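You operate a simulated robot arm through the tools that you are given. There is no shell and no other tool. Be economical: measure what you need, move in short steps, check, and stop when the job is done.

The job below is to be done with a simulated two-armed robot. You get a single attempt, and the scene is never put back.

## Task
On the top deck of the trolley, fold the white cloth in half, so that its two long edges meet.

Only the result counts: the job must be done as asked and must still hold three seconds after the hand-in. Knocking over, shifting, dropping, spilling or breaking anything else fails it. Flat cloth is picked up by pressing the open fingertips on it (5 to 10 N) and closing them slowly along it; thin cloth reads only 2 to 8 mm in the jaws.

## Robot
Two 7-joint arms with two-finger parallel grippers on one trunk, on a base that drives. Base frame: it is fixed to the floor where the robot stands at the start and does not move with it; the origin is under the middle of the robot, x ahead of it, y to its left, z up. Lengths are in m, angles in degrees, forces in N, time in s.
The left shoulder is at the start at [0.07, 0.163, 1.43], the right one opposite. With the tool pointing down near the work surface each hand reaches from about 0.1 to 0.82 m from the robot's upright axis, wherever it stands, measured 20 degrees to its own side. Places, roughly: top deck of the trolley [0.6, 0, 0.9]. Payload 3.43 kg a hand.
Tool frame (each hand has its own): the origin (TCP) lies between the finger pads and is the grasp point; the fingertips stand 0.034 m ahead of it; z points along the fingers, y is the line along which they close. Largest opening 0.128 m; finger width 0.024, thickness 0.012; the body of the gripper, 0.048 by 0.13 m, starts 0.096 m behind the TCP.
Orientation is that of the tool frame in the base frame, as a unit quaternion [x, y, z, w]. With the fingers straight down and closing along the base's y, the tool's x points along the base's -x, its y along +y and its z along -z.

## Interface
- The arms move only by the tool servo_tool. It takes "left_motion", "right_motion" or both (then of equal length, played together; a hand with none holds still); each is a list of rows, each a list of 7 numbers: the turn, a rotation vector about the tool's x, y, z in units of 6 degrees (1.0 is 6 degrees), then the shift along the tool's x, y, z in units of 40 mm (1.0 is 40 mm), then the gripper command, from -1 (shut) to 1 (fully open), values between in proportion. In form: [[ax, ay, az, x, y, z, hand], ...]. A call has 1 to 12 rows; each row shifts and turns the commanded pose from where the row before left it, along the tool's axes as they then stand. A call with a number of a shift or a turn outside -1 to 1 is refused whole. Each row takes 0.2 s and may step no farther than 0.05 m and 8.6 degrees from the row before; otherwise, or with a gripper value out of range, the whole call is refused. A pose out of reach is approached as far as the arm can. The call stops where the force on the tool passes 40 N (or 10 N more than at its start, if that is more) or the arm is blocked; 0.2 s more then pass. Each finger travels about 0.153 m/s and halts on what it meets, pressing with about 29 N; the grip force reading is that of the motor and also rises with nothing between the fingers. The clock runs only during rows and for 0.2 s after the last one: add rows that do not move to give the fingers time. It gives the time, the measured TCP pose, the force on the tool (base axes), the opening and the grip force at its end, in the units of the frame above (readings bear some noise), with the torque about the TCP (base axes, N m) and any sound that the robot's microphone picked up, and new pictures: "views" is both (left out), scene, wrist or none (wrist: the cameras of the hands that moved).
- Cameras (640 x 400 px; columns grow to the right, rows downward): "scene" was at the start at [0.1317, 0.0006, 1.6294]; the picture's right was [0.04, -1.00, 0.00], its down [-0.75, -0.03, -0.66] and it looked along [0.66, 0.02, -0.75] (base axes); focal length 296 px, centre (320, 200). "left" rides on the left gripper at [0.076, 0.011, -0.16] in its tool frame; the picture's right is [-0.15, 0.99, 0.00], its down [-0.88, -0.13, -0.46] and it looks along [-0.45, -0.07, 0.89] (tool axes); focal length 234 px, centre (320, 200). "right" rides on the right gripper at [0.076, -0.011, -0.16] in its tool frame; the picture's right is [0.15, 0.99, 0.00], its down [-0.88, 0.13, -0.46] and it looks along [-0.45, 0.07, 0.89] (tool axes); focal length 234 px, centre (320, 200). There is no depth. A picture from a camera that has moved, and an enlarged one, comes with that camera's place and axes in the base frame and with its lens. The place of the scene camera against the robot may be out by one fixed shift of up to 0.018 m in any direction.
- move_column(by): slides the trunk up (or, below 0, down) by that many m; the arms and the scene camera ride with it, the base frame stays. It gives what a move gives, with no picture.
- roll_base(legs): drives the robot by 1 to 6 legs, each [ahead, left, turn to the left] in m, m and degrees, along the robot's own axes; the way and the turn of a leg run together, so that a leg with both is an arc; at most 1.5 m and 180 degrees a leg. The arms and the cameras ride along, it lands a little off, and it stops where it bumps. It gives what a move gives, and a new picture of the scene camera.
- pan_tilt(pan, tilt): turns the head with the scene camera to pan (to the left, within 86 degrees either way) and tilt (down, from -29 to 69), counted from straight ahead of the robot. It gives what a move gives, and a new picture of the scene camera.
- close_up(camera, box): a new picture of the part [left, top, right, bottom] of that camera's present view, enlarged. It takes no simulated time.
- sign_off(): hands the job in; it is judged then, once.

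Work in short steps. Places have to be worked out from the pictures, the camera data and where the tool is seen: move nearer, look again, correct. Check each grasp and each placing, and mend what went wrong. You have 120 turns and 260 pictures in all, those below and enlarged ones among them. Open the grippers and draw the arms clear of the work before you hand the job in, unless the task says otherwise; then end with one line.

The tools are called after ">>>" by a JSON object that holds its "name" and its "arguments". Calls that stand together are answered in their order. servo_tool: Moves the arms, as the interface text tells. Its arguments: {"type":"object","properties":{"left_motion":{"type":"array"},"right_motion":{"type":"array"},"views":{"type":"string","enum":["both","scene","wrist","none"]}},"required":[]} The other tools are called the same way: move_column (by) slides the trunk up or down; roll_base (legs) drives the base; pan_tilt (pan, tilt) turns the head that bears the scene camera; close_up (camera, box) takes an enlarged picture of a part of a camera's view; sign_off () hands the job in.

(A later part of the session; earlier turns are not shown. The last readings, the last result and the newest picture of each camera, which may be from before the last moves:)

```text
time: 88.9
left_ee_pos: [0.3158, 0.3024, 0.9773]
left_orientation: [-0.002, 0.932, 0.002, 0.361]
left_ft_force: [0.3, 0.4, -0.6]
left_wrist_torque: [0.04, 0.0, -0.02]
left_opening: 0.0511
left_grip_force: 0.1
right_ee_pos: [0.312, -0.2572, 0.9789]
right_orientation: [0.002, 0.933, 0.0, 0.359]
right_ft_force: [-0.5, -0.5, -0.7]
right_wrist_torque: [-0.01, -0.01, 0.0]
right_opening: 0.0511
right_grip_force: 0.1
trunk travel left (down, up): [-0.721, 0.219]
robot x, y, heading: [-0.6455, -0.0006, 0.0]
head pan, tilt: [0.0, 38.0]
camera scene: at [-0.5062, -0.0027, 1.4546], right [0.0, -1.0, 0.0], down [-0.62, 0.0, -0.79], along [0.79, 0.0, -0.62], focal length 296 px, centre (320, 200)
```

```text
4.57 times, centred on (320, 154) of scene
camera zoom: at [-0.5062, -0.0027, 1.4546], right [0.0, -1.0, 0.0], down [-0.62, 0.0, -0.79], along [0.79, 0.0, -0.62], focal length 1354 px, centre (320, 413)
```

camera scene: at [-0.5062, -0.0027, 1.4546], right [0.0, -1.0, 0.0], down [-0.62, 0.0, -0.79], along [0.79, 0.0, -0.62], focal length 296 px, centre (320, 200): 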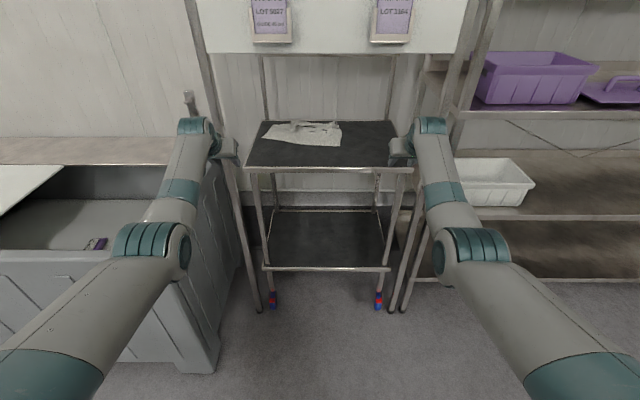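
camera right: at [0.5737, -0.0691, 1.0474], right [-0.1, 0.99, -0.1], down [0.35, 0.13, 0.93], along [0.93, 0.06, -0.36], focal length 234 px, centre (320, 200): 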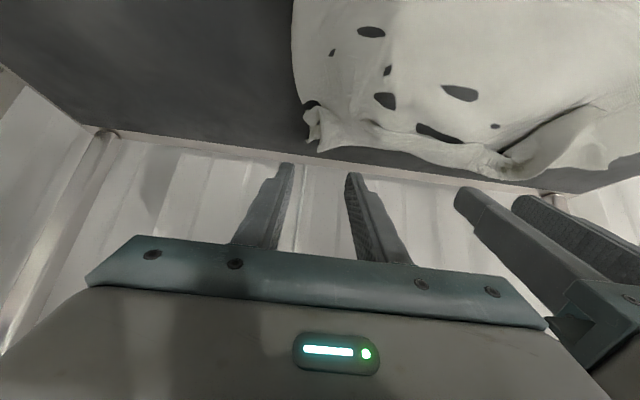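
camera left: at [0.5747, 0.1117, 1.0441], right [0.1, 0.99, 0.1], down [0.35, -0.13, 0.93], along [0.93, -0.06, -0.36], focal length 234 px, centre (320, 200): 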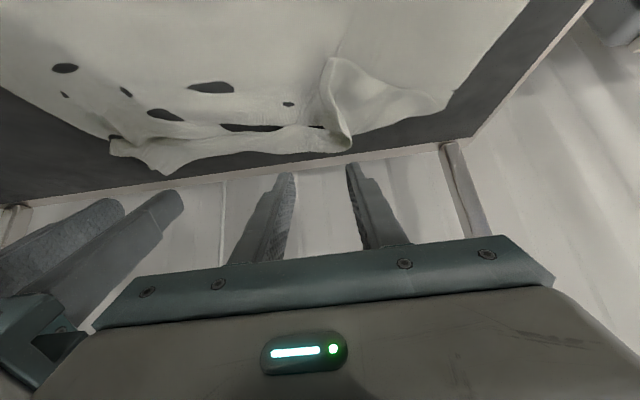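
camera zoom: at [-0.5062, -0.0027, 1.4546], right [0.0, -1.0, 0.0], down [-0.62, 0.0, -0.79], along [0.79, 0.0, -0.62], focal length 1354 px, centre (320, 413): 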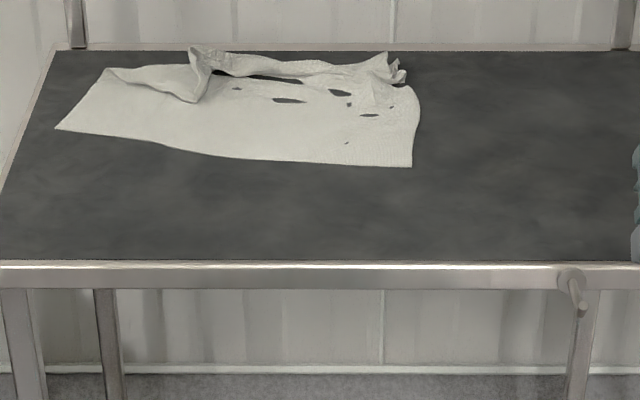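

The lower near corner is turned forward (left 0.626, right 0.552) and the far corners are tucked. I'll grip the near edge near its corners and drag the cloth back toward the robot, which should unroll the far side and square it. I line up the hands first.

>>> {"name": "servo_tool", "arguments": {"left_motion": [[0, 0, 0, 0, -0.467, 0, -0.3], [0, 0, 0, 0, -0.467, 0, -0.3], [0, 0, 0, 0, -0.467, 0, -0.3], [0, 0, 0, 0, -0.467, 0, -0.3], [0, 0, 0, 0, -0.467, 0, -0.3], [0, 0, 0, 0, -0.467, 0, -0.3]], "right_motion": [[0, 0, 0, 0.171, 0.925, -0.154, -0.3], [0, 0, 0, 0.171, 0.925, -0.154, -0.3], [0, 0, 0, 0.171, 0.925, -0.154, -0.3], [0, 0, 0, 0.171, 0.925, -0.154, -0.3], [0, 0, 0, 0.171, 0.925, -0.154, -0.3], [0, 0, 0, 0.171, 0.925, -0.154, -0.3]], "views": "none"}}

>>> {"name": "roll_base", "arguments": {"legs": [[0.25, 0, 0]]}}

>>> {"name": "close_up", "arguments": {"camera": "left", "box": [0, 0, 640, 400]}}

>>> {"name": "close_up", "arguments": {"camera": "right", "box": [0, 0, 640, 400]}}

```text
time: 90.3
left_ee_pos: [0.3148, 0.1912, 0.9766]
left_orientation: [-0.003, 0.933, 0.002, 0.36]
left_ft_force: [0.0, 0.0, -0.4]
left_wrist_torque: [-0.02, -0.06, -0.03]
left_opening: 0.0449
left_grip_force: 0.0
right_ee_pos: [0.2592, -0.0352, 0.9772]
right_orientation: [0.001, 0.934, -0.001, 0.358]
right_ft_force: [0.2, 0.1, 0.3]
right_wrist_torque: [0.0, 0.07, -0.04]
right_opening: 0.0446
right_grip_force: 0.1
trunk travel left (down, up): [-0.721, 0.219]
robot x, y, heading: [-0.6464, -0.0026, -0.1]
head pan, tilt: [0.0, 38.0]
```

```text
time: 92.1
left_ee_pos: [0.5642, 0.1875, 0.9773]
left_orientation: [-0.002, 0.933, 0.001, 0.36]
left_ft_force: [0.5, 0.1, 0.2]
left_wrist_torque: [-0.01, -0.04, -0.01]
left_opening: 0.0447
left_grip_force: 0.0
right_ee_pos: [0.5077, -0.0383, 0.9769]
right_orientation: [0.003, 0.933, -0.001, 0.359]
right_ft_force: [0.9, -0.4, 0.9]
right_wrist_torque: [0.01, -0.01, 0.0]
right_opening: 0.0448
right_grip_force: 0.1
trunk travel left (down, up): [-0.721, 0.219]
robot x, y, heading: [-0.396, -0.0037, -0.4]
head pan, tilt: [0.0, 38.0]
camera scene: at [-0.2572, -0.0026, 1.4546], right [0.0, -1.0, 0.0], down [-0.62, 0.0, -0.79], along [0.79, 0.0, -0.62], focal length 296 px, centre (320, 200)
```

scene: 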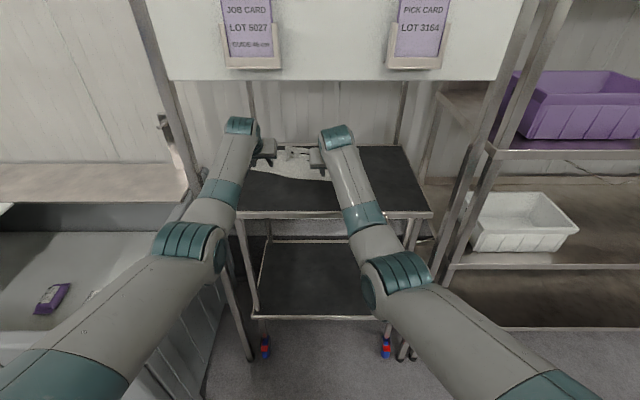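

```text
1.00 times, centred on (320, 200) of left (not enlarged: the box is as wide or as high as the picture)
camera zoom: at [0.4004, 0.1974, 1.0443], right [0.1, 0.99, 0.1], down [0.35, -0.13, 0.93], along [0.93, -0.06, -0.36], focal length 234 px, centre (320, 200)
```

zoom: 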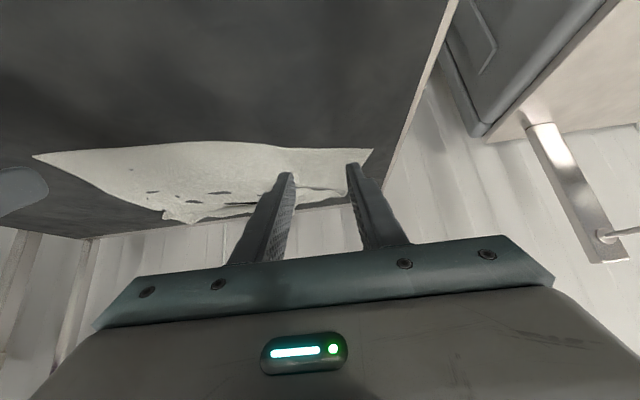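

```text
1.00 times, centred on (320, 200) of right (not enlarged: the box is as wide or as high as the picture)
camera zoom: at [0.3444, -0.0486, 1.045], right [-0.1, 0.99, -0.1], down [0.35, 0.13, 0.93], along [0.93, 0.06, -0.36], focal length 234 px, centre (320, 200)
```

zoom: 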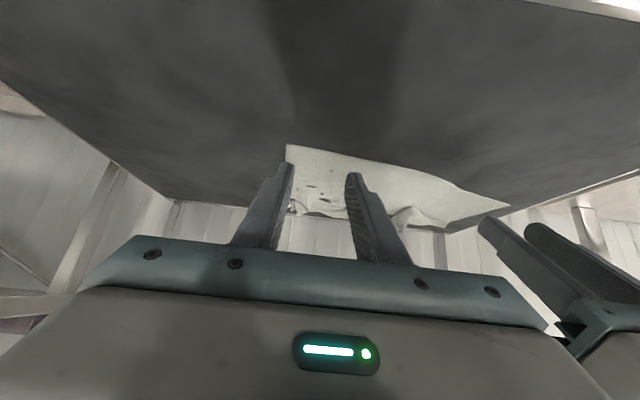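

The near edge is at x≈0.618 for y=0.20 and x≈0.570 for y=−0.035. I move both tips about 12 mm inside it, low.

>>> {"name": "servo_tool", "arguments": {"left_motion": [[0, 0, 0, -0.116, 0.1, 0.519, -0.3], [0, 0, 0, -0.116, 0.1, 0.519, -0.3], [0, 0, 0, -0.116, 0.1, 0.519, -0.3], [0, 0, 0, 0, 0, 0, -0.3]], "right_motion": [[0, 0, 0, -0.165, 0.03, 0.563, -0.3], [0, 0, 0, -0.165, 0.03, 0.563, -0.3], [0, 0, 0, -0.165, 0.03, 0.563, -0.3], [0, 0, 0, 0, 0, 0, -0.3]], "views": "wrist"}}

```text
time: 93.1
left_ee_pos: [0.5901, 0.198, 0.9504]
left_orientation: [-0.001, 0.932, 0.002, 0.362]
left_ft_force: [0.4, -0.1, 0.3]
left_wrist_torque: [0.0, 0.0, 0.01]
left_opening: 0.0446
left_grip_force: 0.1
left hand out of reach, approached as far as the arm can: row 2, 3
right_ee_pos: [0.5575, -0.0412, 0.9413]
right_orientation: [0.003, 0.934, -0.001, 0.358]
right_ft_force: [0.1, -0.1, 0.4]
right_wrist_torque: [0.0, -0.02, -0.01]
right_opening: 0.0449
right_grip_force: 0.0
right hand out of reach, approached as far as the arm can: row 3
trunk travel left (down, up): [-0.721, 0.219]
robot x, y, heading: [-0.3962, -0.0009, 0.1]
head pan, tilt: [0.0, 38.0]
camera right: at [0.3943, -0.0514, 1.0099], right [-0.1, 0.99, -0.1], down [0.35, 0.13, 0.93], along [0.93, 0.06, -0.36], focal length 234 px, centre (320, 200)
camera left: at [0.425, 0.2079, 1.0171], right [0.1, 0.99, 0.1], down [0.35, -0.13, 0.93], along [0.93, -0.06, -0.36], focal length 234 px, centre (320, 200)
```

right: 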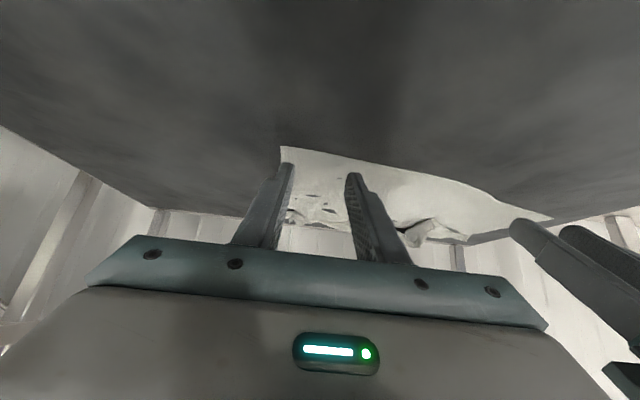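
left: 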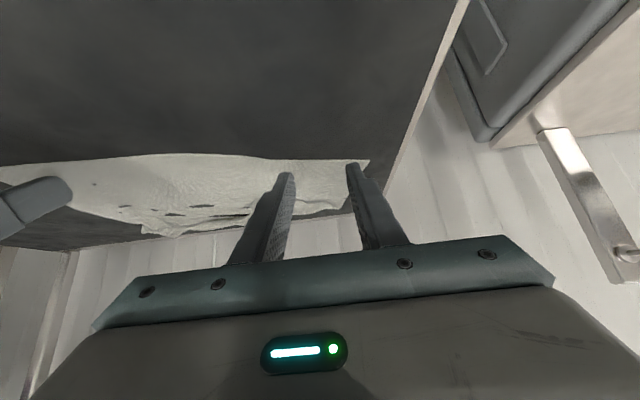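

At the reach limit, so I raise a little and roll the base 6 cm forward.

>>> {"name": "servo_tool", "arguments": {"left_motion": [[0, 0, 0, -0.134, 0, -0.149, -0.3], [0, 0, 0, 0, 0, 0, -0.3]], "right_motion": [[0, 0, 0, -0.134, 0, -0.149, -0.3], [0, 0, 0, 0.7, 0, -0.63, -0.3]], "views": "none"}}

>>> {"name": "roll_base", "arguments": {"legs": [[0.06, 0, 0]]}}

>>> {"name": "close_up", "arguments": {"camera": "left", "box": [0, 0, 640, 400]}}

>>> {"name": "close_up", "arguments": {"camera": "right", "box": [0, 0, 640, 400]}}

```text
time: 93.7
left_ee_pos: [0.5876, 0.1984, 0.9581]
left_orientation: [-0.002, 0.933, 0.002, 0.36]
left_ft_force: [0.2, -0.1, 0.0]
left_wrist_torque: [0.0, -0.02, 0.05]
left_opening: 0.0448
left_grip_force: 0.1
right_ee_pos: [0.5197, -0.0401, 0.9499]
right_orientation: [0.003, 0.934, -0.001, 0.358]
right_ft_force: [0.5, -0.3, -0.1]
right_wrist_torque: [-0.02, 0.0, 0.01]
right_opening: 0.0452
right_grip_force: 0.1
trunk travel left (down, up): [-0.721, 0.219]
robot x, y, heading: [-0.395, -0.0043, -0.0]
head pan, tilt: [0.0, 38.0]
```

```text
time: 94.7
left_ee_pos: [0.6467, 0.1993, 0.9593]
left_orientation: [-0.002, 0.933, 0.002, 0.361]
left_ft_force: [0.1, 0.3, 0.4]
left_wrist_torque: [0.01, 0.01, -0.01]
left_opening: 0.0448
left_grip_force: 0.1
right_ee_pos: [0.5793, -0.0399, 0.9498]
right_orientation: [0.002, 0.934, -0.001, 0.358]
right_ft_force: [-0.3, -0.1, 0.9]
right_wrist_torque: [0.0, 0.02, -0.01]
right_opening: 0.0453
right_grip_force: 0.1
trunk travel left (down, up): [-0.721, 0.219]
robot x, y, heading: [-0.3366, -0.001, 0.1]
head pan, tilt: [0.0, 38.0]
camera scene: at [-0.1984, -0.0025, 1.4548], right [0.0, -1.0, 0.0], down [-0.62, 0.0, -0.79], along [0.79, 0.0, -0.62], focal length 296 px, centre (320, 200)
```

scene: 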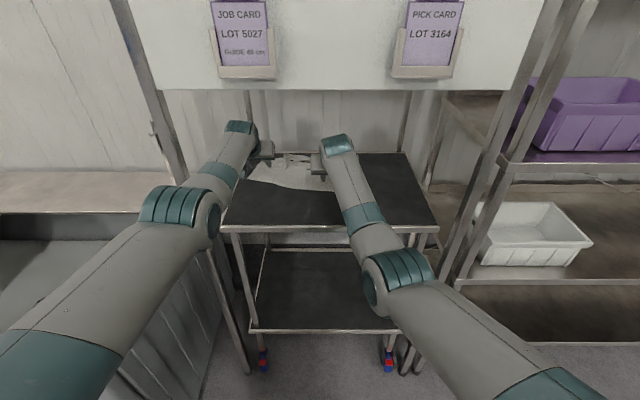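

```text
1.00 times, centred on (320, 200) of left (not enlarged: the box is as wide or as high as the picture)
camera zoom: at [0.4836, 0.209, 1.0257], right [0.1, 0.99, 0.1], down [0.35, -0.13, 0.93], along [0.93, -0.06, -0.36], focal length 234 px, centre (320, 200)
```

zoom: 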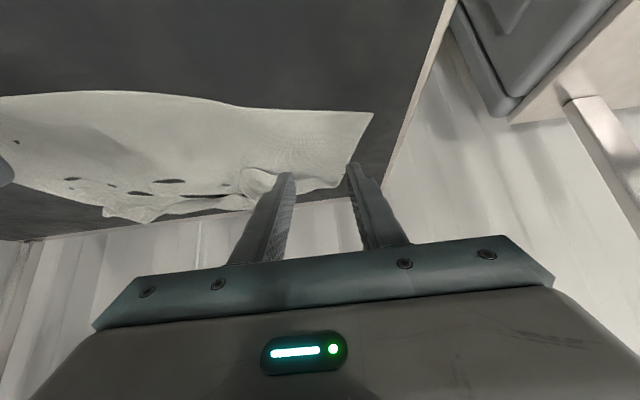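

```text
1.00 times, centred on (320, 200) of right (not enlarged: the box is as wide or as high as the picture)
camera zoom: at [0.4159, -0.0499, 1.0185], right [-0.1, 0.99, -0.1], down [0.35, 0.13, 0.93], along [0.93, 0.06, -0.36], focal length 234 px, centre (320, 200)
```

zoom: 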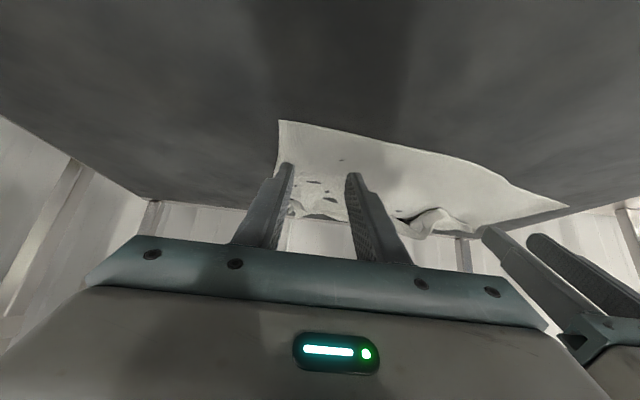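

The near edge is at x≈0.619 (left) and 0.564 (right). I set both tips about 12 mm inside it and lower to contact.

>>> {"name": "servo_tool", "arguments": {"left_motion": [[0, 0, 0, 0.463, 0, -0.047, -0.3], [0, 0, 0, 0.463, 0, -0.047, -0.3], [0, 0, 0, 0.03, 0, 0.033, -0.3], [0, 0, 0, 0, 0, 0, -0.3]], "right_motion": [[0, 0, 0, 0.267, 0.05, -0.021, -0.3], [0, 0, 0, 0.267, 0.05, -0.021, -0.3], [0, 0, 0, 0.03, 0, 0.033, -0.3], [0, 0, 0, 0, 0, 0, -0.3]], "views": "wrist"}}

```text
time: 95.7
left_ee_pos: [0.6178, 0.2007, 0.9354]
left_orientation: [-0.002, 0.932, 0.001, 0.361]
left_ft_force: [0.1, -0.4, 1.9]
left_wrist_torque: [-0.01, -0.05, 0.0]
left_opening: 0.045
left_grip_force: 0.1
right_ee_pos: [0.5637, -0.0349, 0.9345]
right_orientation: [0.003, 0.934, -0.002, 0.358]
right_ft_force: [0.2, 0.9, 2.2]
right_wrist_torque: [-0.03, -0.07, -0.01]
right_opening: 0.0447
right_grip_force: 0.1
trunk travel left (down, up): [-0.721, 0.219]
robot x, y, heading: [-0.3389, 0.0005, -0.2]
head pan, tilt: [0.0, 38.0]
camera right: at [0.3992, -0.0463, 1.0032], right [-0.1, 0.99, -0.1], down [0.35, 0.13, 0.93], along [0.93, 0.06, -0.36], focal length 234 px, centre (320, 200)
camera left: at [0.4538, 0.2086, 1.0017], right [0.1, 0.99, 0.1], down [0.34, -0.13, 0.93], along [0.93, -0.06, -0.35], focal length 234 px, centre (320, 200)
```

right: 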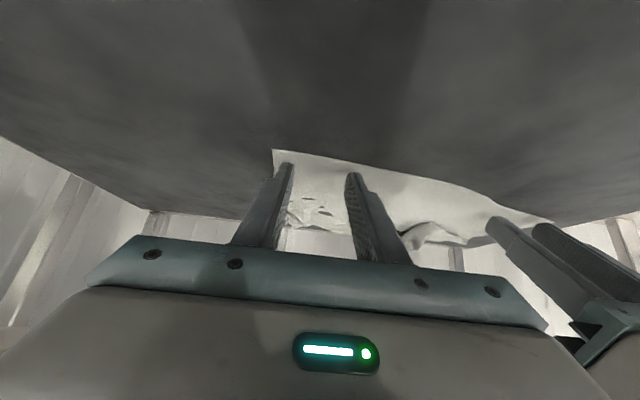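
left: 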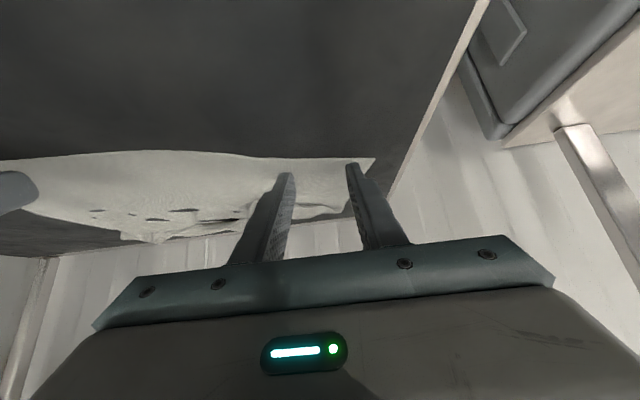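

Light contact on both; I press about 1 mm more and close slowly.

>>> {"name": "servo_tool", "arguments": {"left_motion": [[0, 0, 0, 0.02, 0, 0.022, -0.34], [0, 0, 0, 0, 0, 0, -0.4], [0, 0, 0, 0, 0, 0, -0.46], [0, 0, 0, 0, 0, 0, -0.52], [0, 0, 0, 0, 0, 0, -0.58], [0, 0, 0, 0, 0, 0, -0.64], [0, 0, 0, 0, 0, 0, -0.7], [0, 0, 0, 0, 0, 0, -0.77], [0, 0, 0, 0, 0, 0, -0.84], [0, 0, 0, 0, 0, 0, -0.92], [0, 0, 0, 0, 0, 0, -1], [0, 0, 0, 0, 0, 0, -1]], "right_motion": [[0, 0, 0, 0.02, 0, 0.022, -0.34], [0, 0, 0, 0, 0, 0, -0.4], [0, 0, 0, 0, 0, 0, -0.46], [0, 0, 0, 0, 0, 0, -0.52], [0, 0, 0, 0, 0, 0, -0.58], [0, 0, 0, 0, 0, 0, -0.64], [0, 0, 0, 0, 0, 0, -0.7], [0, 0, 0, 0, 0, 0, -0.77], [0, 0, 0, 0, 0, 0, -0.84], [0, 0, 0, 0, 0, 0, -0.92], [0, 0, 0, 0, 0, 0, -1], [0, 0, 0, 0, 0, 0, -1]], "views": "wrist"}}

```text
time: 98.2
left_ee_pos: [0.6169, 0.1942, 0.934]
left_orientation: [0.0, 0.932, 0.0, 0.362]
left_ft_force: [-7.0, -25.0, 8.9]
left_wrist_torque: [-0.86, 0.09, -0.43]
left_opening: 0.0028
left_grip_force: 29.2
right_ee_pos: [0.5617, -0.0328, 0.9357]
right_orientation: [0.002, 0.933, 0.001, 0.359]
right_ft_force: [5.2, 25.2, 3.1]
right_wrist_torque: [0.85, -0.19, 0.42]
right_opening: 0.003
right_grip_force: 29.2
trunk travel left (down, up): [-0.721, 0.219]
robot x, y, heading: [-0.3412, -0.0009, -0.1]
head pan, tilt: [0.0, 38.0]
camera right: at [0.3976, -0.0447, 1.0032], right [-0.11, 0.99, -0.1], down [0.35, 0.13, 0.93], along [0.93, 0.06, -0.36], focal length 234 px, centre (320, 200)
camera left: at [0.4526, 0.2058, 1.0013], right [0.11, 0.99, 0.1], down [0.34, -0.13, 0.93], along [0.93, -0.07, -0.35], focal length 234 px, centre (320, 200)
```

right: 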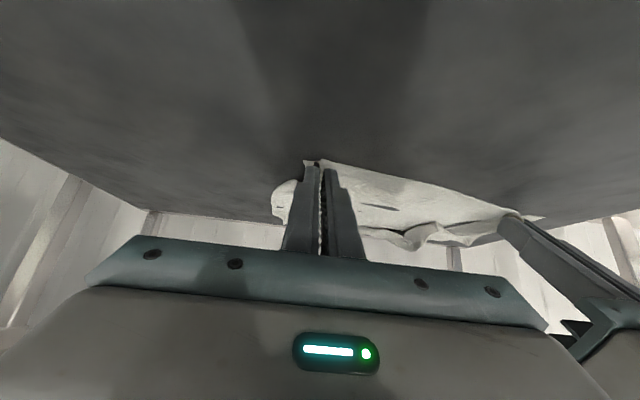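
left: 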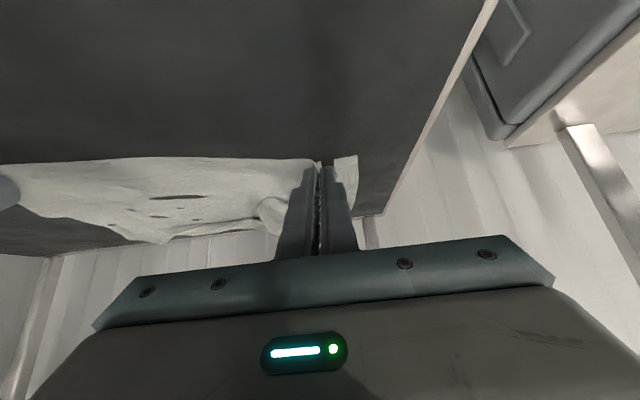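

Excellent edge grips, though tension is 25 N. I ease it and drag the near edge back toward the robot, more on the left, to square the cloth and unroll the far side.

>>> {"name": "servo_tool", "arguments": {"left_motion": [[0, 0, 0, -0.067, -0.12, -0.074, -1], [0, 0, 0, 0.364, -0.04, -0.328, -1], [0, 0, 0, 0.364, 0, -0.328, -1], [0, 0, 0, 0.364, 0, -0.328, -1], [0, 0, 0, 0.364, 0, -0.328, -1], [0, 0, 0, 0.364, 0, -0.328, -1], [0, 0, 0, 0.364, 0, -0.328, -1], [0, 0, 0, 0, 0, 0, -1]], "right_motion": [[0, 0, 0, -0.067, 0.12, -0.074, -1], [0, 0, 0, 0.195, 0.04, -0.176, -1], [0, 0, 0, 0.195, 0, -0.176, -1], [0, 0, 0, 0.195, 0, -0.176, -1], [0, 0, 0, 0.195, 0, -0.176, -1], [0, 0, 0, 0.195, 0, -0.176, -1], [0, 0, 0, 0.195, 0, -0.176, -1], [0, 0, 0, 0, 0, 0, -1]]}}

```text
time: 100.0
left_ee_pos: [0.5007, 0.1926, 0.936]
left_orientation: [-0.002, 0.933, 0.002, 0.36]
left_ft_force: [0.6, -2.2, -0.2]
left_wrist_torque: [-0.06, 0.0, 0.01]
left_opening: 0.0023
left_grip_force: 28.7
right_ee_pos: [0.5002, -0.0272, 0.9378]
right_orientation: [0.002, 0.934, -0.001, 0.357]
right_ft_force: [0.2, 2.3, -1.2]
right_wrist_torque: [0.05, 0.03, 0.01]
right_opening: 0.0023
right_grip_force: 29.4
trunk travel left (down, up): [-0.721, 0.219]
robot x, y, heading: [-0.3365, 0.0004, -0.1]
head pan, tilt: [0.0, 38.0]
camera scene: at [-0.1967, -0.0025, 1.4545], right [0.0, -1.0, 0.0], down [-0.62, 0.0, -0.79], along [0.79, 0.0, -0.62], focal length 296 px, centre (320, 200)
camera right: at [0.3371, -0.0387, 1.0059], right [-0.1, 0.99, -0.1], down [0.35, 0.13, 0.93], along [0.93, 0.06, -0.36], focal length 234 px, centre (320, 200)
camera left: at [0.3371, 0.2026, 1.0031], right [0.1, 0.99, 0.1], down [0.35, -0.13, 0.93], along [0.93, -0.06, -0.36], focal length 234 px, centre (320, 200)
```

scene: 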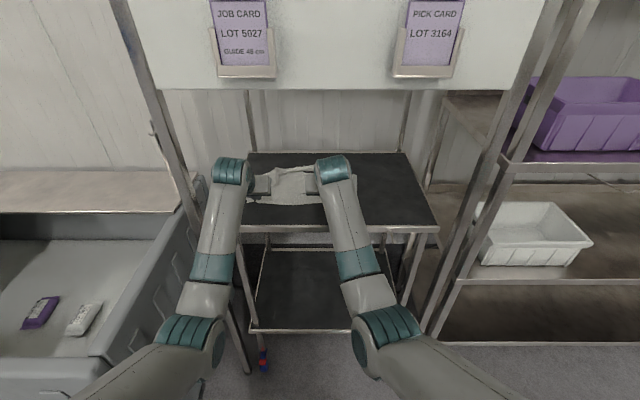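
right: 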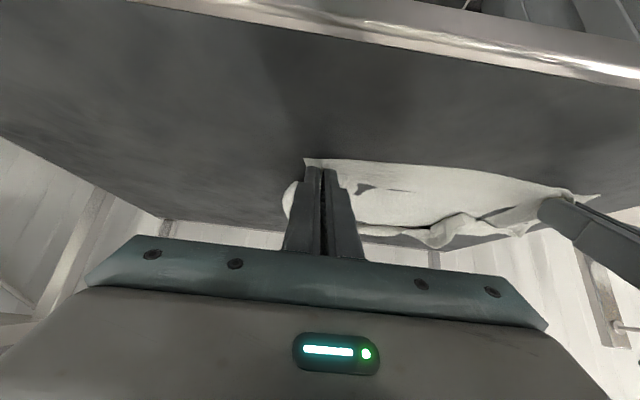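
left: 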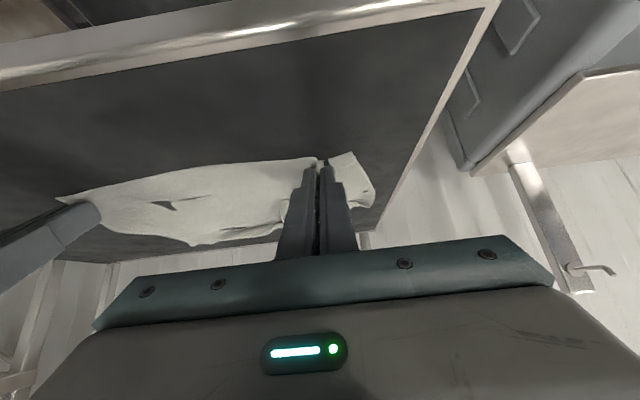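

The near edge is now straight at both hands. I inspect the far part between the arms.

>>> {"name": "close_up", "arguments": {"camera": "scene", "box": [230, 140, 350, 215]}}

>>> {"name": "close_up", "arguments": {"camera": "left", "box": [40, 140, 400, 260]}}

>>> {"name": "close_up", "arguments": {"camera": "right", "box": [260, 140, 620, 260]}}

```text
5.33 times, centred on (290, 178) of scene
camera zoom: at [-0.1967, -0.0025, 1.4545], right [0.0, -1.0, 0.0], down [-0.62, 0.0, -0.79], along [0.79, 0.0, -0.62], focal length 1579 px, centre (480, 320)
```

zoom: 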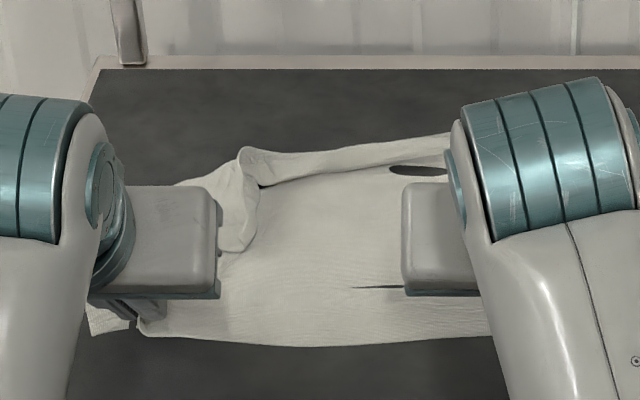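

```text
1.78 times, centred on (220, 200) of left
camera zoom: at [0.3371, 0.2026, 1.0031], right [0.1, 0.99, 0.1], down [0.35, -0.13, 0.93], along [0.93, -0.06, -0.36], focal length 416 px, centre (498, 200)
```

zoom: 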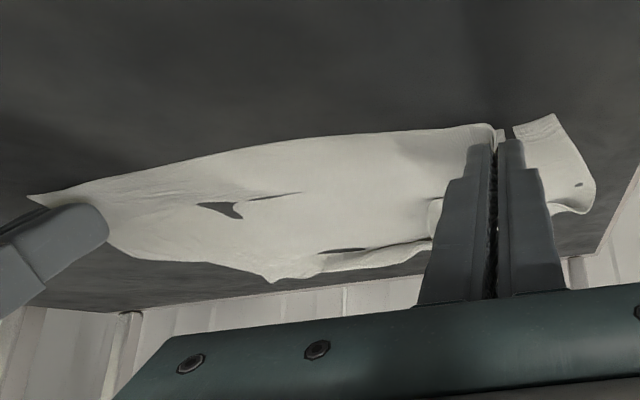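

```text
1.78 times, centred on (440, 200) of right
camera zoom: at [0.3371, -0.0387, 1.0059], right [-0.1, 0.99, -0.1], down [0.35, 0.13, 0.93], along [0.93, 0.06, -0.36], focal length 416 px, centre (107, 200)
```

zoom: 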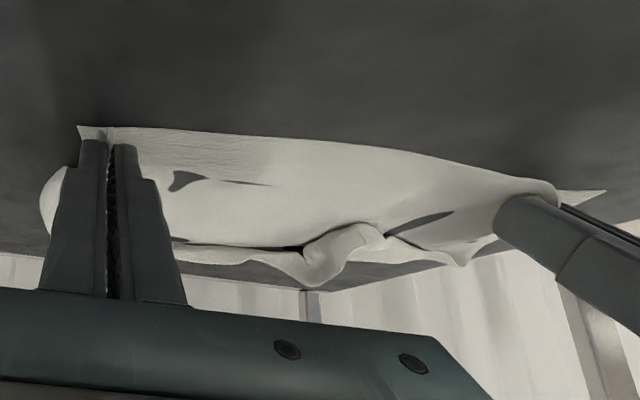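

The far-left corner is folded onto the cloth as a ridge near (0.61, 0.15). Keeping the right grip as an anchor, I release the left and bring it over that ridge.

>>> {"name": "servo_tool", "arguments": {"left_motion": [[0, 0, 0, 0, 0, 0, -0.8], [0, 0, 0, 0, 0, 0, -0.5], [0, 0, 0, 0, 0, 0, -0.2], [0, 0, 0, -0.5, 0, -0.55, -0.1], [0, 0, 0, -0.5, -0.35, 0.44, 0], [0, 0, 0, -0.5, -0.35, 0.44, 0], [0, 0, 0, -0.5, -0.35, 0.44, 0], [0, 0, 0, 0, 0, 0, 0]]}}

>>> {"name": "close_up", "arguments": {"camera": "scene", "box": [230, 140, 350, 215]}}

```text
time: 101.8
left_ee_pos: [0.5792, 0.1492, 0.9675]
left_orientation: [-0.002, 0.933, 0.001, 0.361]
left_ft_force: [-0.9, 0.2, -1.4]
left_wrist_torque: [-0.02, 0.04, -0.01]
left_opening: 0.0639
left_grip_force: 0.2
right_ee_pos: [0.5008, -0.0276, 0.9385]
right_orientation: [0.003, 0.934, -0.001, 0.358]
right_ft_force: [0.1, -0.1, 1.3]
right_wrist_torque: [0.02, 0.02, -0.02]
right_opening: 0.0023
right_grip_force: 29.2
trunk travel left (down, up): [-0.721, 0.219]
robot x, y, heading: [-0.3377, 0.0026, 0.2]
head pan, tilt: [0.0, 38.0]
camera scene: at [-0.1974, -0.0018, 1.4546], right [0.0, -1.0, 0.0], down [-0.62, 0.0, -0.79], along [0.79, 0.0, -0.62], focal length 296 px, centre (320, 200)
camera left: at [0.4147, 0.1588, 1.0351], right [0.1, 0.99, 0.1], down [0.35, -0.13, 0.93], along [0.93, -0.06, -0.36], focal length 234 px, centre (320, 200)
```

scene: 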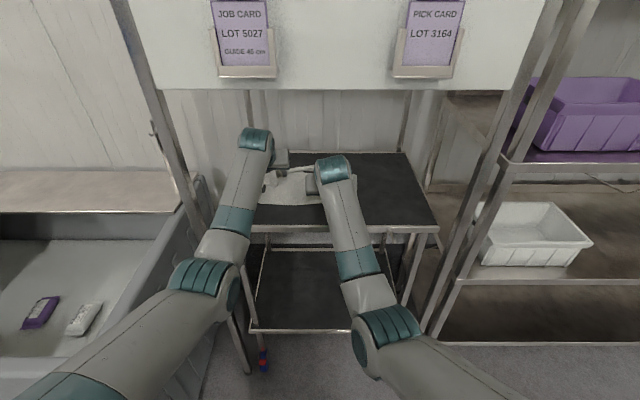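
left: 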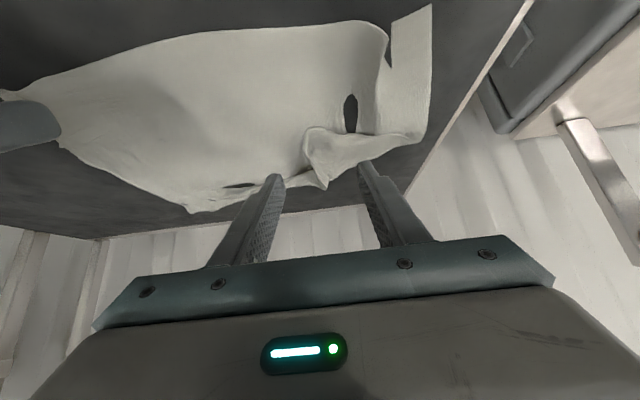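

```text
5.33 times, centred on (290, 178) of scene
camera zoom: at [-0.1974, -0.0018, 1.4546], right [0.0, -1.0, 0.0], down [-0.62, 0.0, -0.79], along [0.79, 0.0, -0.62], focal length 1579 px, centre (480, 320)
```

zoom: 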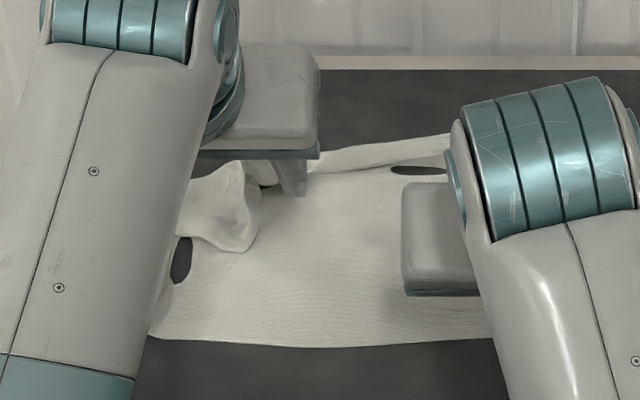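

The far-left corner actually sits at about (0.709, 0.149), bunched inward; pulled out to about (0.755, 0.24) it should flatten. I release the right, lift it, and roll 0.10 m forward for reach.

>>> {"name": "servo_tool", "arguments": {"right_motion": [[0, 0, 0, 0, 0, 0, -0.8], [0, 0, 0, 0, 0, 0, -0.5], [0, 0, 0, 0, 0, 0, -0.3], [0, 0, 0, -0.5, 0, -0.55, -0.3], [0, 0, 0, 0, 0, 0, -1]], "left_motion": [[0, 0, 0, 0, 0, 0, -0.3], [0, 0, 0, 0, 0, 0, -0.3], [0, 0, 0, 0, 0, 0, -0.3], [0, 0, 0, -0.1, 0, -0.1, -0.3], [0, 0, 0, 0, 0, 0, -0.3]], "views": "none"}}

>>> {"name": "roll_base", "arguments": {"legs": [[0.1, 0, 0]]}}

>>> {"name": "close_up", "arguments": {"camera": "left", "box": [0, 0, 640, 400]}}

>>> {"name": "close_up", "arguments": {"camera": "right", "box": [0, 0, 640, 400]}}

```text
time: 103.0
left_ee_pos: [0.5801, 0.1492, 0.9725]
left_orientation: [-0.003, 0.933, 0.003, 0.36]
left_ft_force: [0.2, 0.7, 0.3]
left_wrist_torque: [0.0, -0.02, 0.02]
left_opening: 0.0448
left_grip_force: 0.1
right_ee_pos: [0.5014, -0.0292, 0.9671]
right_orientation: [0.004, 0.934, -0.002, 0.357]
right_ft_force: [-0.3, 0.5, -0.3]
right_wrist_torque: [0.04, 0.0, -0.01]
right_opening: 0.0002
right_grip_force: 29.8
trunk travel left (down, up): [-0.721, 0.219]
robot x, y, heading: [-0.3363, 0.0012, 0.1]
head pan, tilt: [0.0, 38.0]
```

```text
time: 104.2
left_ee_pos: [0.6797, 0.1508, 0.9732]
left_orientation: [-0.002, 0.933, 0.002, 0.36]
left_ft_force: [0.0, 0.3, 0.1]
left_wrist_torque: [0.0, 0.0, 0.01]
left_opening: 0.0451
left_grip_force: 0.0
right_ee_pos: [0.5999, -0.0263, 0.9683]
right_orientation: [0.001, 0.934, 0.0, 0.358]
right_ft_force: [1.4, -0.4, 0.8]
right_wrist_torque: [-0.02, 0.04, 0.02]
right_opening: 0.0
right_grip_force: 29.6
trunk travel left (down, up): [-0.721, 0.219]
robot x, y, heading: [-0.232, 0.0015, 0.2]
head pan, tilt: [0.0, 38.0]
camera scene: at [-0.0983, -0.002, 1.4546], right [0.0, -1.0, 0.0], down [-0.62, 0.0, -0.79], along [0.79, 0.0, -0.62], focal length 296 px, centre (320, 200)
```

scene: 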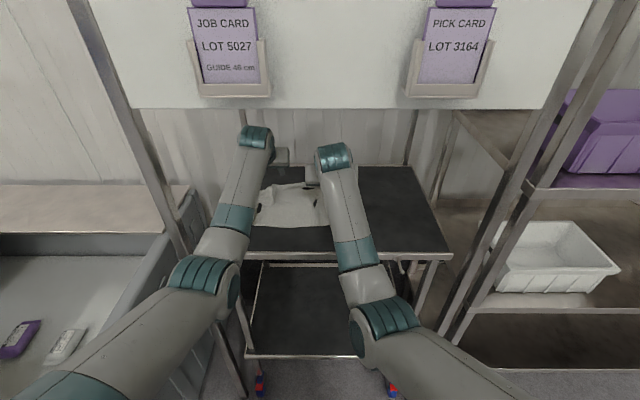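

```text
1.00 times, centred on (320, 200) of left (not enlarged: the box is as wide or as high as the picture)
camera zoom: at [0.5146, 0.1597, 1.0401], right [0.1, 0.99, 0.1], down [0.35, -0.13, 0.93], along [0.93, -0.06, -0.36], focal length 234 px, centre (320, 200)
```

zoom: 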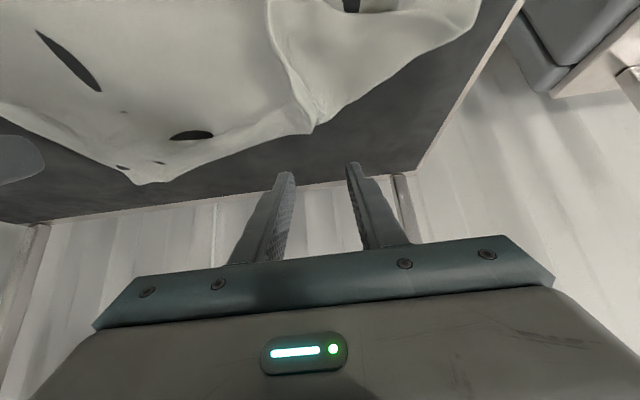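

```text
1.00 times, centred on (320, 200) of right (not enlarged: the box is as wide or as high as the picture)
camera zoom: at [0.4363, -0.0379, 1.0363], right [-0.1, 0.99, -0.1], down [0.35, 0.13, 0.93], along [0.93, 0.06, -0.36], focal length 234 px, centre (320, 200)
```

zoom: 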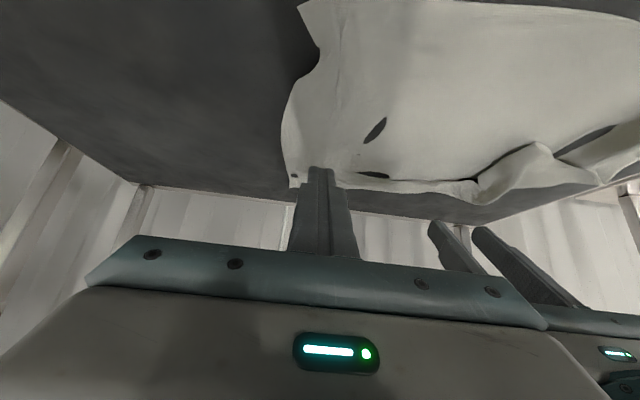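

A pleat ridge runs to the far-left corner at about (0.694, 0.148). I press the closed right fingers on the cloth as an anchor and lower the open left fingers astride the ridge end.

>>> {"name": "servo_tool", "arguments": {"left_motion": [[0, 0, 0, 0.412, 0, 0.234, -0.2], [0, 0, 0, 0.38, 0, 0.2, -0.2], [0, 0, 0, 0.02, 0, 0.022, -0.2], [0, 0, 0, 0, 0, 0, -0.2]], "right_motion": [[0, 0, 0, 0.261, 0, 0.29, -1], [0, 0, 0, 0.261, 0, 0.29, -1], [0, 0, 0, 0.025, 0, 0.028, -1], [0, 0, 0, 0, 0, 0, -1]], "views": "wrist"}}

```text
time: 105.2
left_ee_pos: [0.6674, 0.15, 0.9374]
left_orientation: [-0.002, 0.932, 0.001, 0.361]
left_ft_force: [0.1, 0.3, 0.3]
left_wrist_torque: [0.02, 0.01, 0.0]
left_opening: 0.051
left_grip_force: 0.1
right_ee_pos: [0.6003, -0.0274, 0.9347]
right_orientation: [0.003, 0.934, -0.001, 0.359]
right_ft_force: [-0.3, -0.2, 0.1]
right_wrist_torque: [-0.01, -0.01, -0.01]
right_opening: 0.0
right_grip_force: 29.0
trunk travel left (down, up): [-0.721, 0.219]
robot x, y, heading: [-0.2394, -0.0014, 0.1]
head pan, tilt: [0.0, 38.0]
camera right: at [0.436, -0.0384, 1.0043], right [-0.1, 0.99, -0.1], down [0.35, 0.13, 0.93], along [0.93, 0.06, -0.36], focal length 234 px, centre (320, 200)
camera left: at [0.5033, 0.1602, 1.005], right [0.1, 0.99, 0.1], down [0.35, -0.13, 0.93], along [0.93, -0.06, -0.36], focal length 234 px, centre (320, 200)
```

right: 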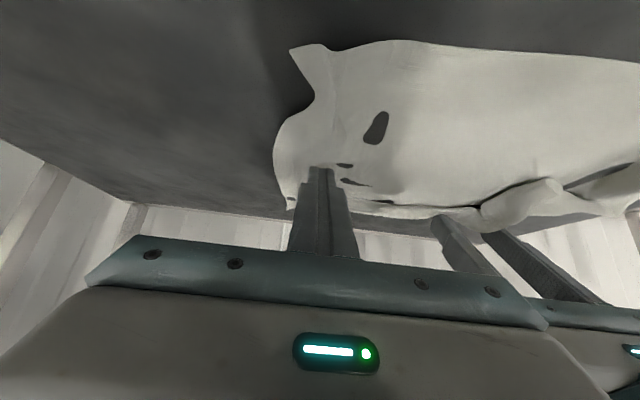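
left: 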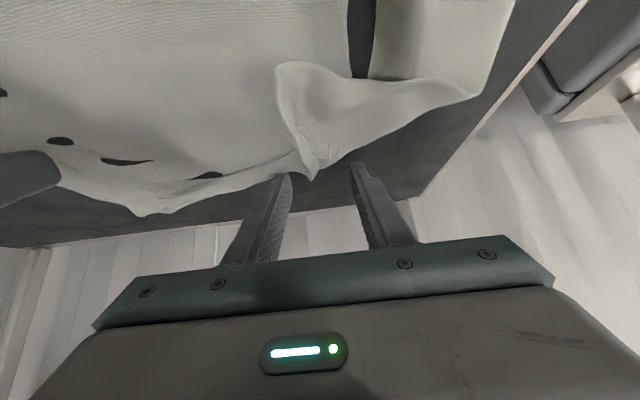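

Now it is clear: the far-left corner is folded over on top, its vertex at (0.585, 0.142), with a crease from (0.711, 0.139) to (0.626, 0.253). It should flip out to about (0.744, 0.26). I move the left hand over the flap near its vertex and press the right anchor down.

>>> {"name": "servo_tool", "arguments": {"left_motion": [[0, 0, 0, -0.5, 0, -0.557, -0.3], [0, 0, 0, 0.46, 0.15, -0.414, -0.4], [0, 0, 0, 0.46, 0.15, -0.414, -0.53], [0, 0, 0, 0.46, 0.15, -0.414, -0.53], [0, 0, 0, 0.25, 0, 0.279, -0.53], [0, 0, 0, 0, 0, 0, -0.53]], "right_motion": [[0, 0, 0, 0.034, 0, 0.037, -1], [0, 0, 0, 0.017, 0, 0.019, -1], [0, 0, 0, 0, 0, 0, -1], [0, 0, 0, 0, 0, 0, -1], [0, 0, 0, 0, 0, 0, -1], [0, 0, 0, 0, 0, 0, -1]], "views": "wrist"}}

```text
time: 106.6
left_ee_pos: [0.5905, 0.1678, 0.9532]
left_orientation: [-0.003, 0.933, 0.002, 0.361]
left_ft_force: [-0.4, 0.1, -0.4]
left_wrist_torque: [0.05, 0.0, -0.02]
left_opening: 0.0302
left_grip_force: 0.0
right_ee_pos: [0.5998, -0.0265, 0.9341]
right_orientation: [0.002, 0.933, -0.001, 0.359]
right_ft_force: [4.7, -1.5, 11.5]
right_wrist_torque: [-0.05, -0.33, -0.01]
right_opening: 0.0
right_grip_force: 28.9
trunk travel left (down, up): [-0.721, 0.219]
robot x, y, heading: [-0.2398, 0.0025, 0.1]
head pan, tilt: [0.0, 38.0]
camera right: at [0.4351, -0.0383, 1.0023], right [-0.1, 0.99, -0.1], down [0.35, 0.13, 0.93], along [0.93, 0.06, -0.36], focal length 234 px, centre (320, 200)
camera left: at [0.4268, 0.1773, 1.0199], right [0.1, 0.99, 0.1], down [0.35, -0.13, 0.93], along [0.93, -0.06, -0.36], focal length 234 px, centre (320, 200)
```

right: 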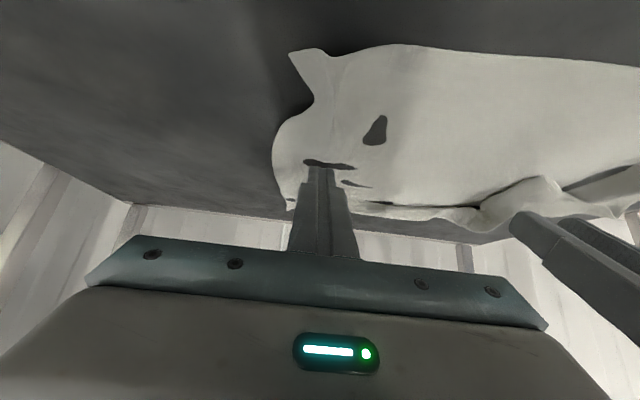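
left: 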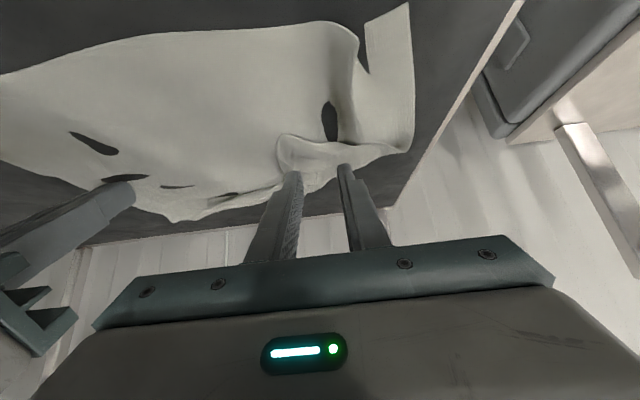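

The left fingers are over the flap just behind its vertex. I lower to light contact.

>>> {"name": "servo_tool", "arguments": {"left_motion": [[0, 0, 0, 0.134, 0, 0.149, -0.53], [0, 0, 0, 0.117, 0, 0.13, -0.53], [0, 0, 0, 0.034, 0, 0.037, -0.53], [0, 0, 0, 0, 0, 0, -0.53]], "views": "wrist"}}

```text
time: 107.6
left_ee_pos: [0.5913, 0.1686, 0.9356]
left_orientation: [-0.002, 0.933, 0.002, 0.361]
left_ft_force: [0.5, -0.6, 0.3]
left_wrist_torque: [0.0, 0.0, 0.01]
left_opening: 0.0301
left_grip_force: 0.0
right_ee_pos: [0.5988, -0.0264, 0.9347]
right_orientation: [0.002, 0.933, 0.0, 0.36]
right_ft_force: [8.3, -1.4, 14.0]
right_wrist_torque: [-0.07, -0.47, -0.06]
right_opening: 0.0
right_grip_force: 29.2
trunk travel left (down, up): [-0.721, 0.219]
robot x, y, heading: [-0.2386, -0.001, 0.3]
head pan, tilt: [0.0, 38.0]
camera left: at [0.4274, 0.1773, 1.003], right [0.1, 0.99, 0.1], down [0.35, -0.13, 0.93], along [0.93, -0.06, -0.35], focal length 234 px, centre (320, 200)
```

left: 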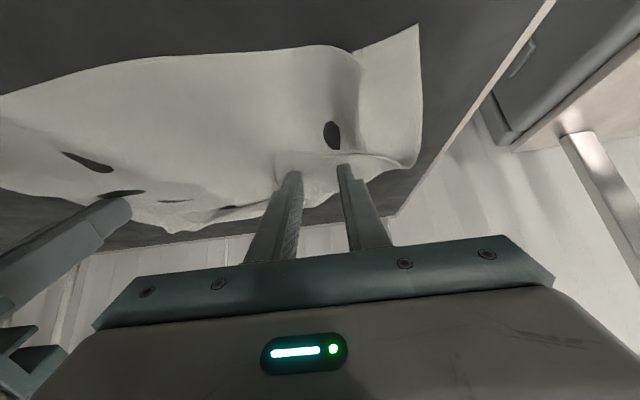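

Nearly touching; I press 1.5 mm and close slowly.

>>> {"name": "servo_tool", "arguments": {"left_motion": [[0, 0, 0, 0.03, 0, 0.033, -0.53], [0, 0, 0, 0, 0, 0, -0.53], [0, 0, 0, 0, 0, 0, -0.58], [0, 0, 0, 0, 0, 0, -0.63], [0, 0, 0, 0, 0, 0, -0.68], [0, 0, 0, 0, 0, 0, -0.73], [0, 0, 0, 0, 0, 0, -0.78], [0, 0, 0, 0, 0, 0, -0.83], [0, 0, 0, 0, 0, 0, -0.88], [0, 0, 0, 0, 0, 0, -0.94], [0, 0, 0, 0, 0, 0, -1], [0, 0, 0, 0, 0, 0, -1]], "views": "wrist"}}

```text
time: 110.2
left_ee_pos: [0.5898, 0.167, 0.9358]
left_orientation: [-0.002, 0.932, 0.002, 0.362]
left_ft_force: [-0.6, -1.8, 11.6]
left_wrist_torque: [-0.17, -0.18, -0.05]
left_opening: 0.0
left_grip_force: 29.5
right_ee_pos: [0.5967, -0.0273, 0.9336]
right_orientation: [0.002, 0.934, 0.0, 0.358]
right_ft_force: [6.8, 1.5, 10.8]
right_wrist_torque: [0.04, -0.39, 0.01]
right_opening: 0.0001
right_grip_force: 28.9
trunk travel left (down, up): [-0.721, 0.219]
robot x, y, heading: [-0.2363, 0.0023, -0.0]
head pan, tilt: [0.0, 38.0]
camera left: at [0.4262, 0.1768, 1.0018], right [0.1, 0.99, 0.1], down [0.34, -0.13, 0.93], along [0.93, -0.06, -0.35], focal length 234 px, centre (320, 200)
```

left: 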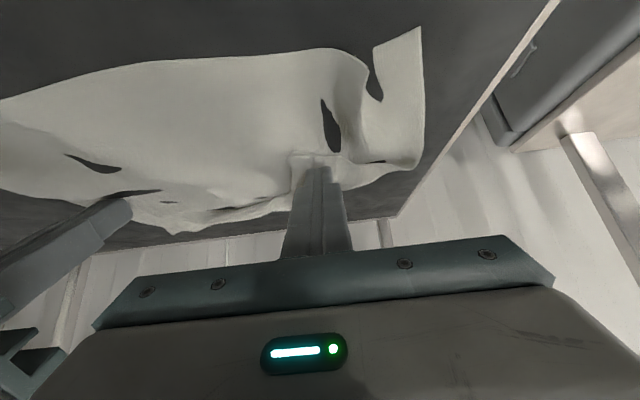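

Nothing was caught. I retry with a wider straddle and 8 mm further onto the flap.

>>> {"name": "servo_tool", "arguments": {"left_motion": [[0, 0, 0, -0.134, 0, -0.149, -0.7], [0, 0, 0, -0.149, 0.05, 0.134, -0.2], [0, 0, 0, 0, 0, 0, -0.2], [0, 0, 0, 0.134, 0, 0.149, -0.2], [0, 0, 0, 0.008, 0, 0.009, -0.2], [0, 0, 0, 0, 0, 0, -0.2]], "views": "wrist"}}

```text
time: 111.6
left_ee_pos: [0.5994, 0.169, 0.9356]
left_orientation: [-0.002, 0.932, 0.002, 0.363]
left_ft_force: [-2.6, 3.0, 9.0]
left_wrist_torque: [-0.14, -0.03, -0.04]
left_opening: 0.0502
left_grip_force: 0.1
right_ee_pos: [0.598, -0.0271, 0.935]
right_orientation: [0.002, 0.933, 0.0, 0.359]
right_ft_force: [5.5, -1.8, 10.3]
right_wrist_torque: [-0.05, -0.36, -0.03]
right_opening: 0.0001
right_grip_force: 28.6
trunk travel left (down, up): [-0.721, 0.219]
robot x, y, heading: [-0.2379, -0.0019, 0.2]
head pan, tilt: [0.0, 38.0]
camera left: at [0.4349, 0.1796, 1.0023], right [0.1, 0.99, 0.1], down [0.34, -0.13, 0.93], along [0.93, -0.06, -0.35], focal length 234 px, centre (320, 200)
```

left: 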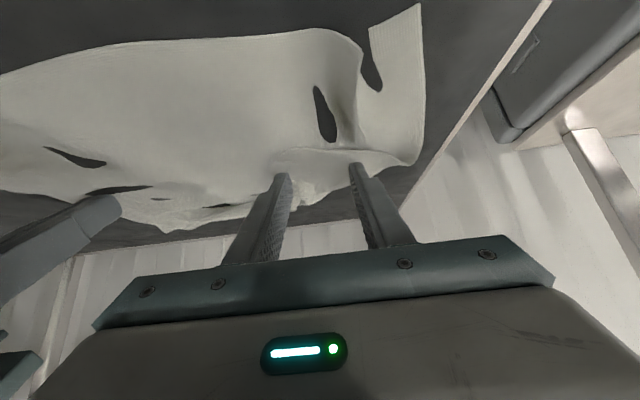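

Contact is 9 N with both tips on the flap; I close slowly.

>>> {"name": "servo_tool", "arguments": {"left_motion": [[0, 0, 0, 0, 0, 0, -0.27], [0, 0, 0, 0, 0, 0, -0.34], [0, 0, 0, 0, 0, 0, -0.41], [0, 0, 0, 0, 0, 0, -0.48], [0, 0, 0, 0, 0, 0, -0.55], [0, 0, 0, 0, 0, 0, -0.62], [0, 0, 0, 0, 0, 0, -0.69], [0, 0, 0, 0, 0, 0, -0.76], [0, 0, 0, 0, 0, 0, -0.84], [0, 0, 0, 0, 0, 0, -0.92], [0, 0, 0, 0, 0, 0, -1], [0, 0, 0, 0, 0, 0, -1]], "views": "wrist"}}

```text
time: 114.2
left_ee_pos: [0.5977, 0.1691, 0.935]
left_orientation: [-0.002, 0.932, 0.001, 0.361]
left_ft_force: [0.4, -1.6, 14.5]
left_wrist_torque: [-0.12, -0.22, -0.03]
left_opening: 0.0021
left_grip_force: 29.3
right_ee_pos: [0.5977, -0.0272, 0.9347]
right_orientation: [0.002, 0.933, -0.001, 0.359]
right_ft_force: [3.7, 1.4, 7.1]
right_wrist_torque: [0.04, -0.26, 0.04]
right_opening: 0.0
right_grip_force: 28.7
trunk travel left (down, up): [-0.721, 0.219]
robot x, y, heading: [-0.2379, 0.0006, 0.4]
head pan, tilt: [0.0, 38.0]
camera left: at [0.4348, 0.1788, 1.002], right [0.1, 0.99, 0.1], down [0.34, -0.13, 0.93], along [0.93, -0.06, -0.35], focal length 234 px, centre (320, 200)
```

left: 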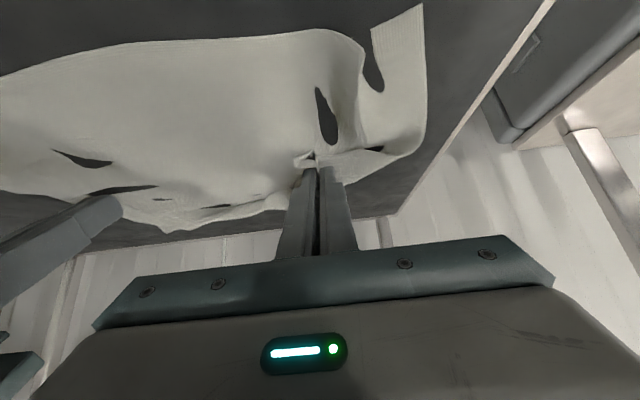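

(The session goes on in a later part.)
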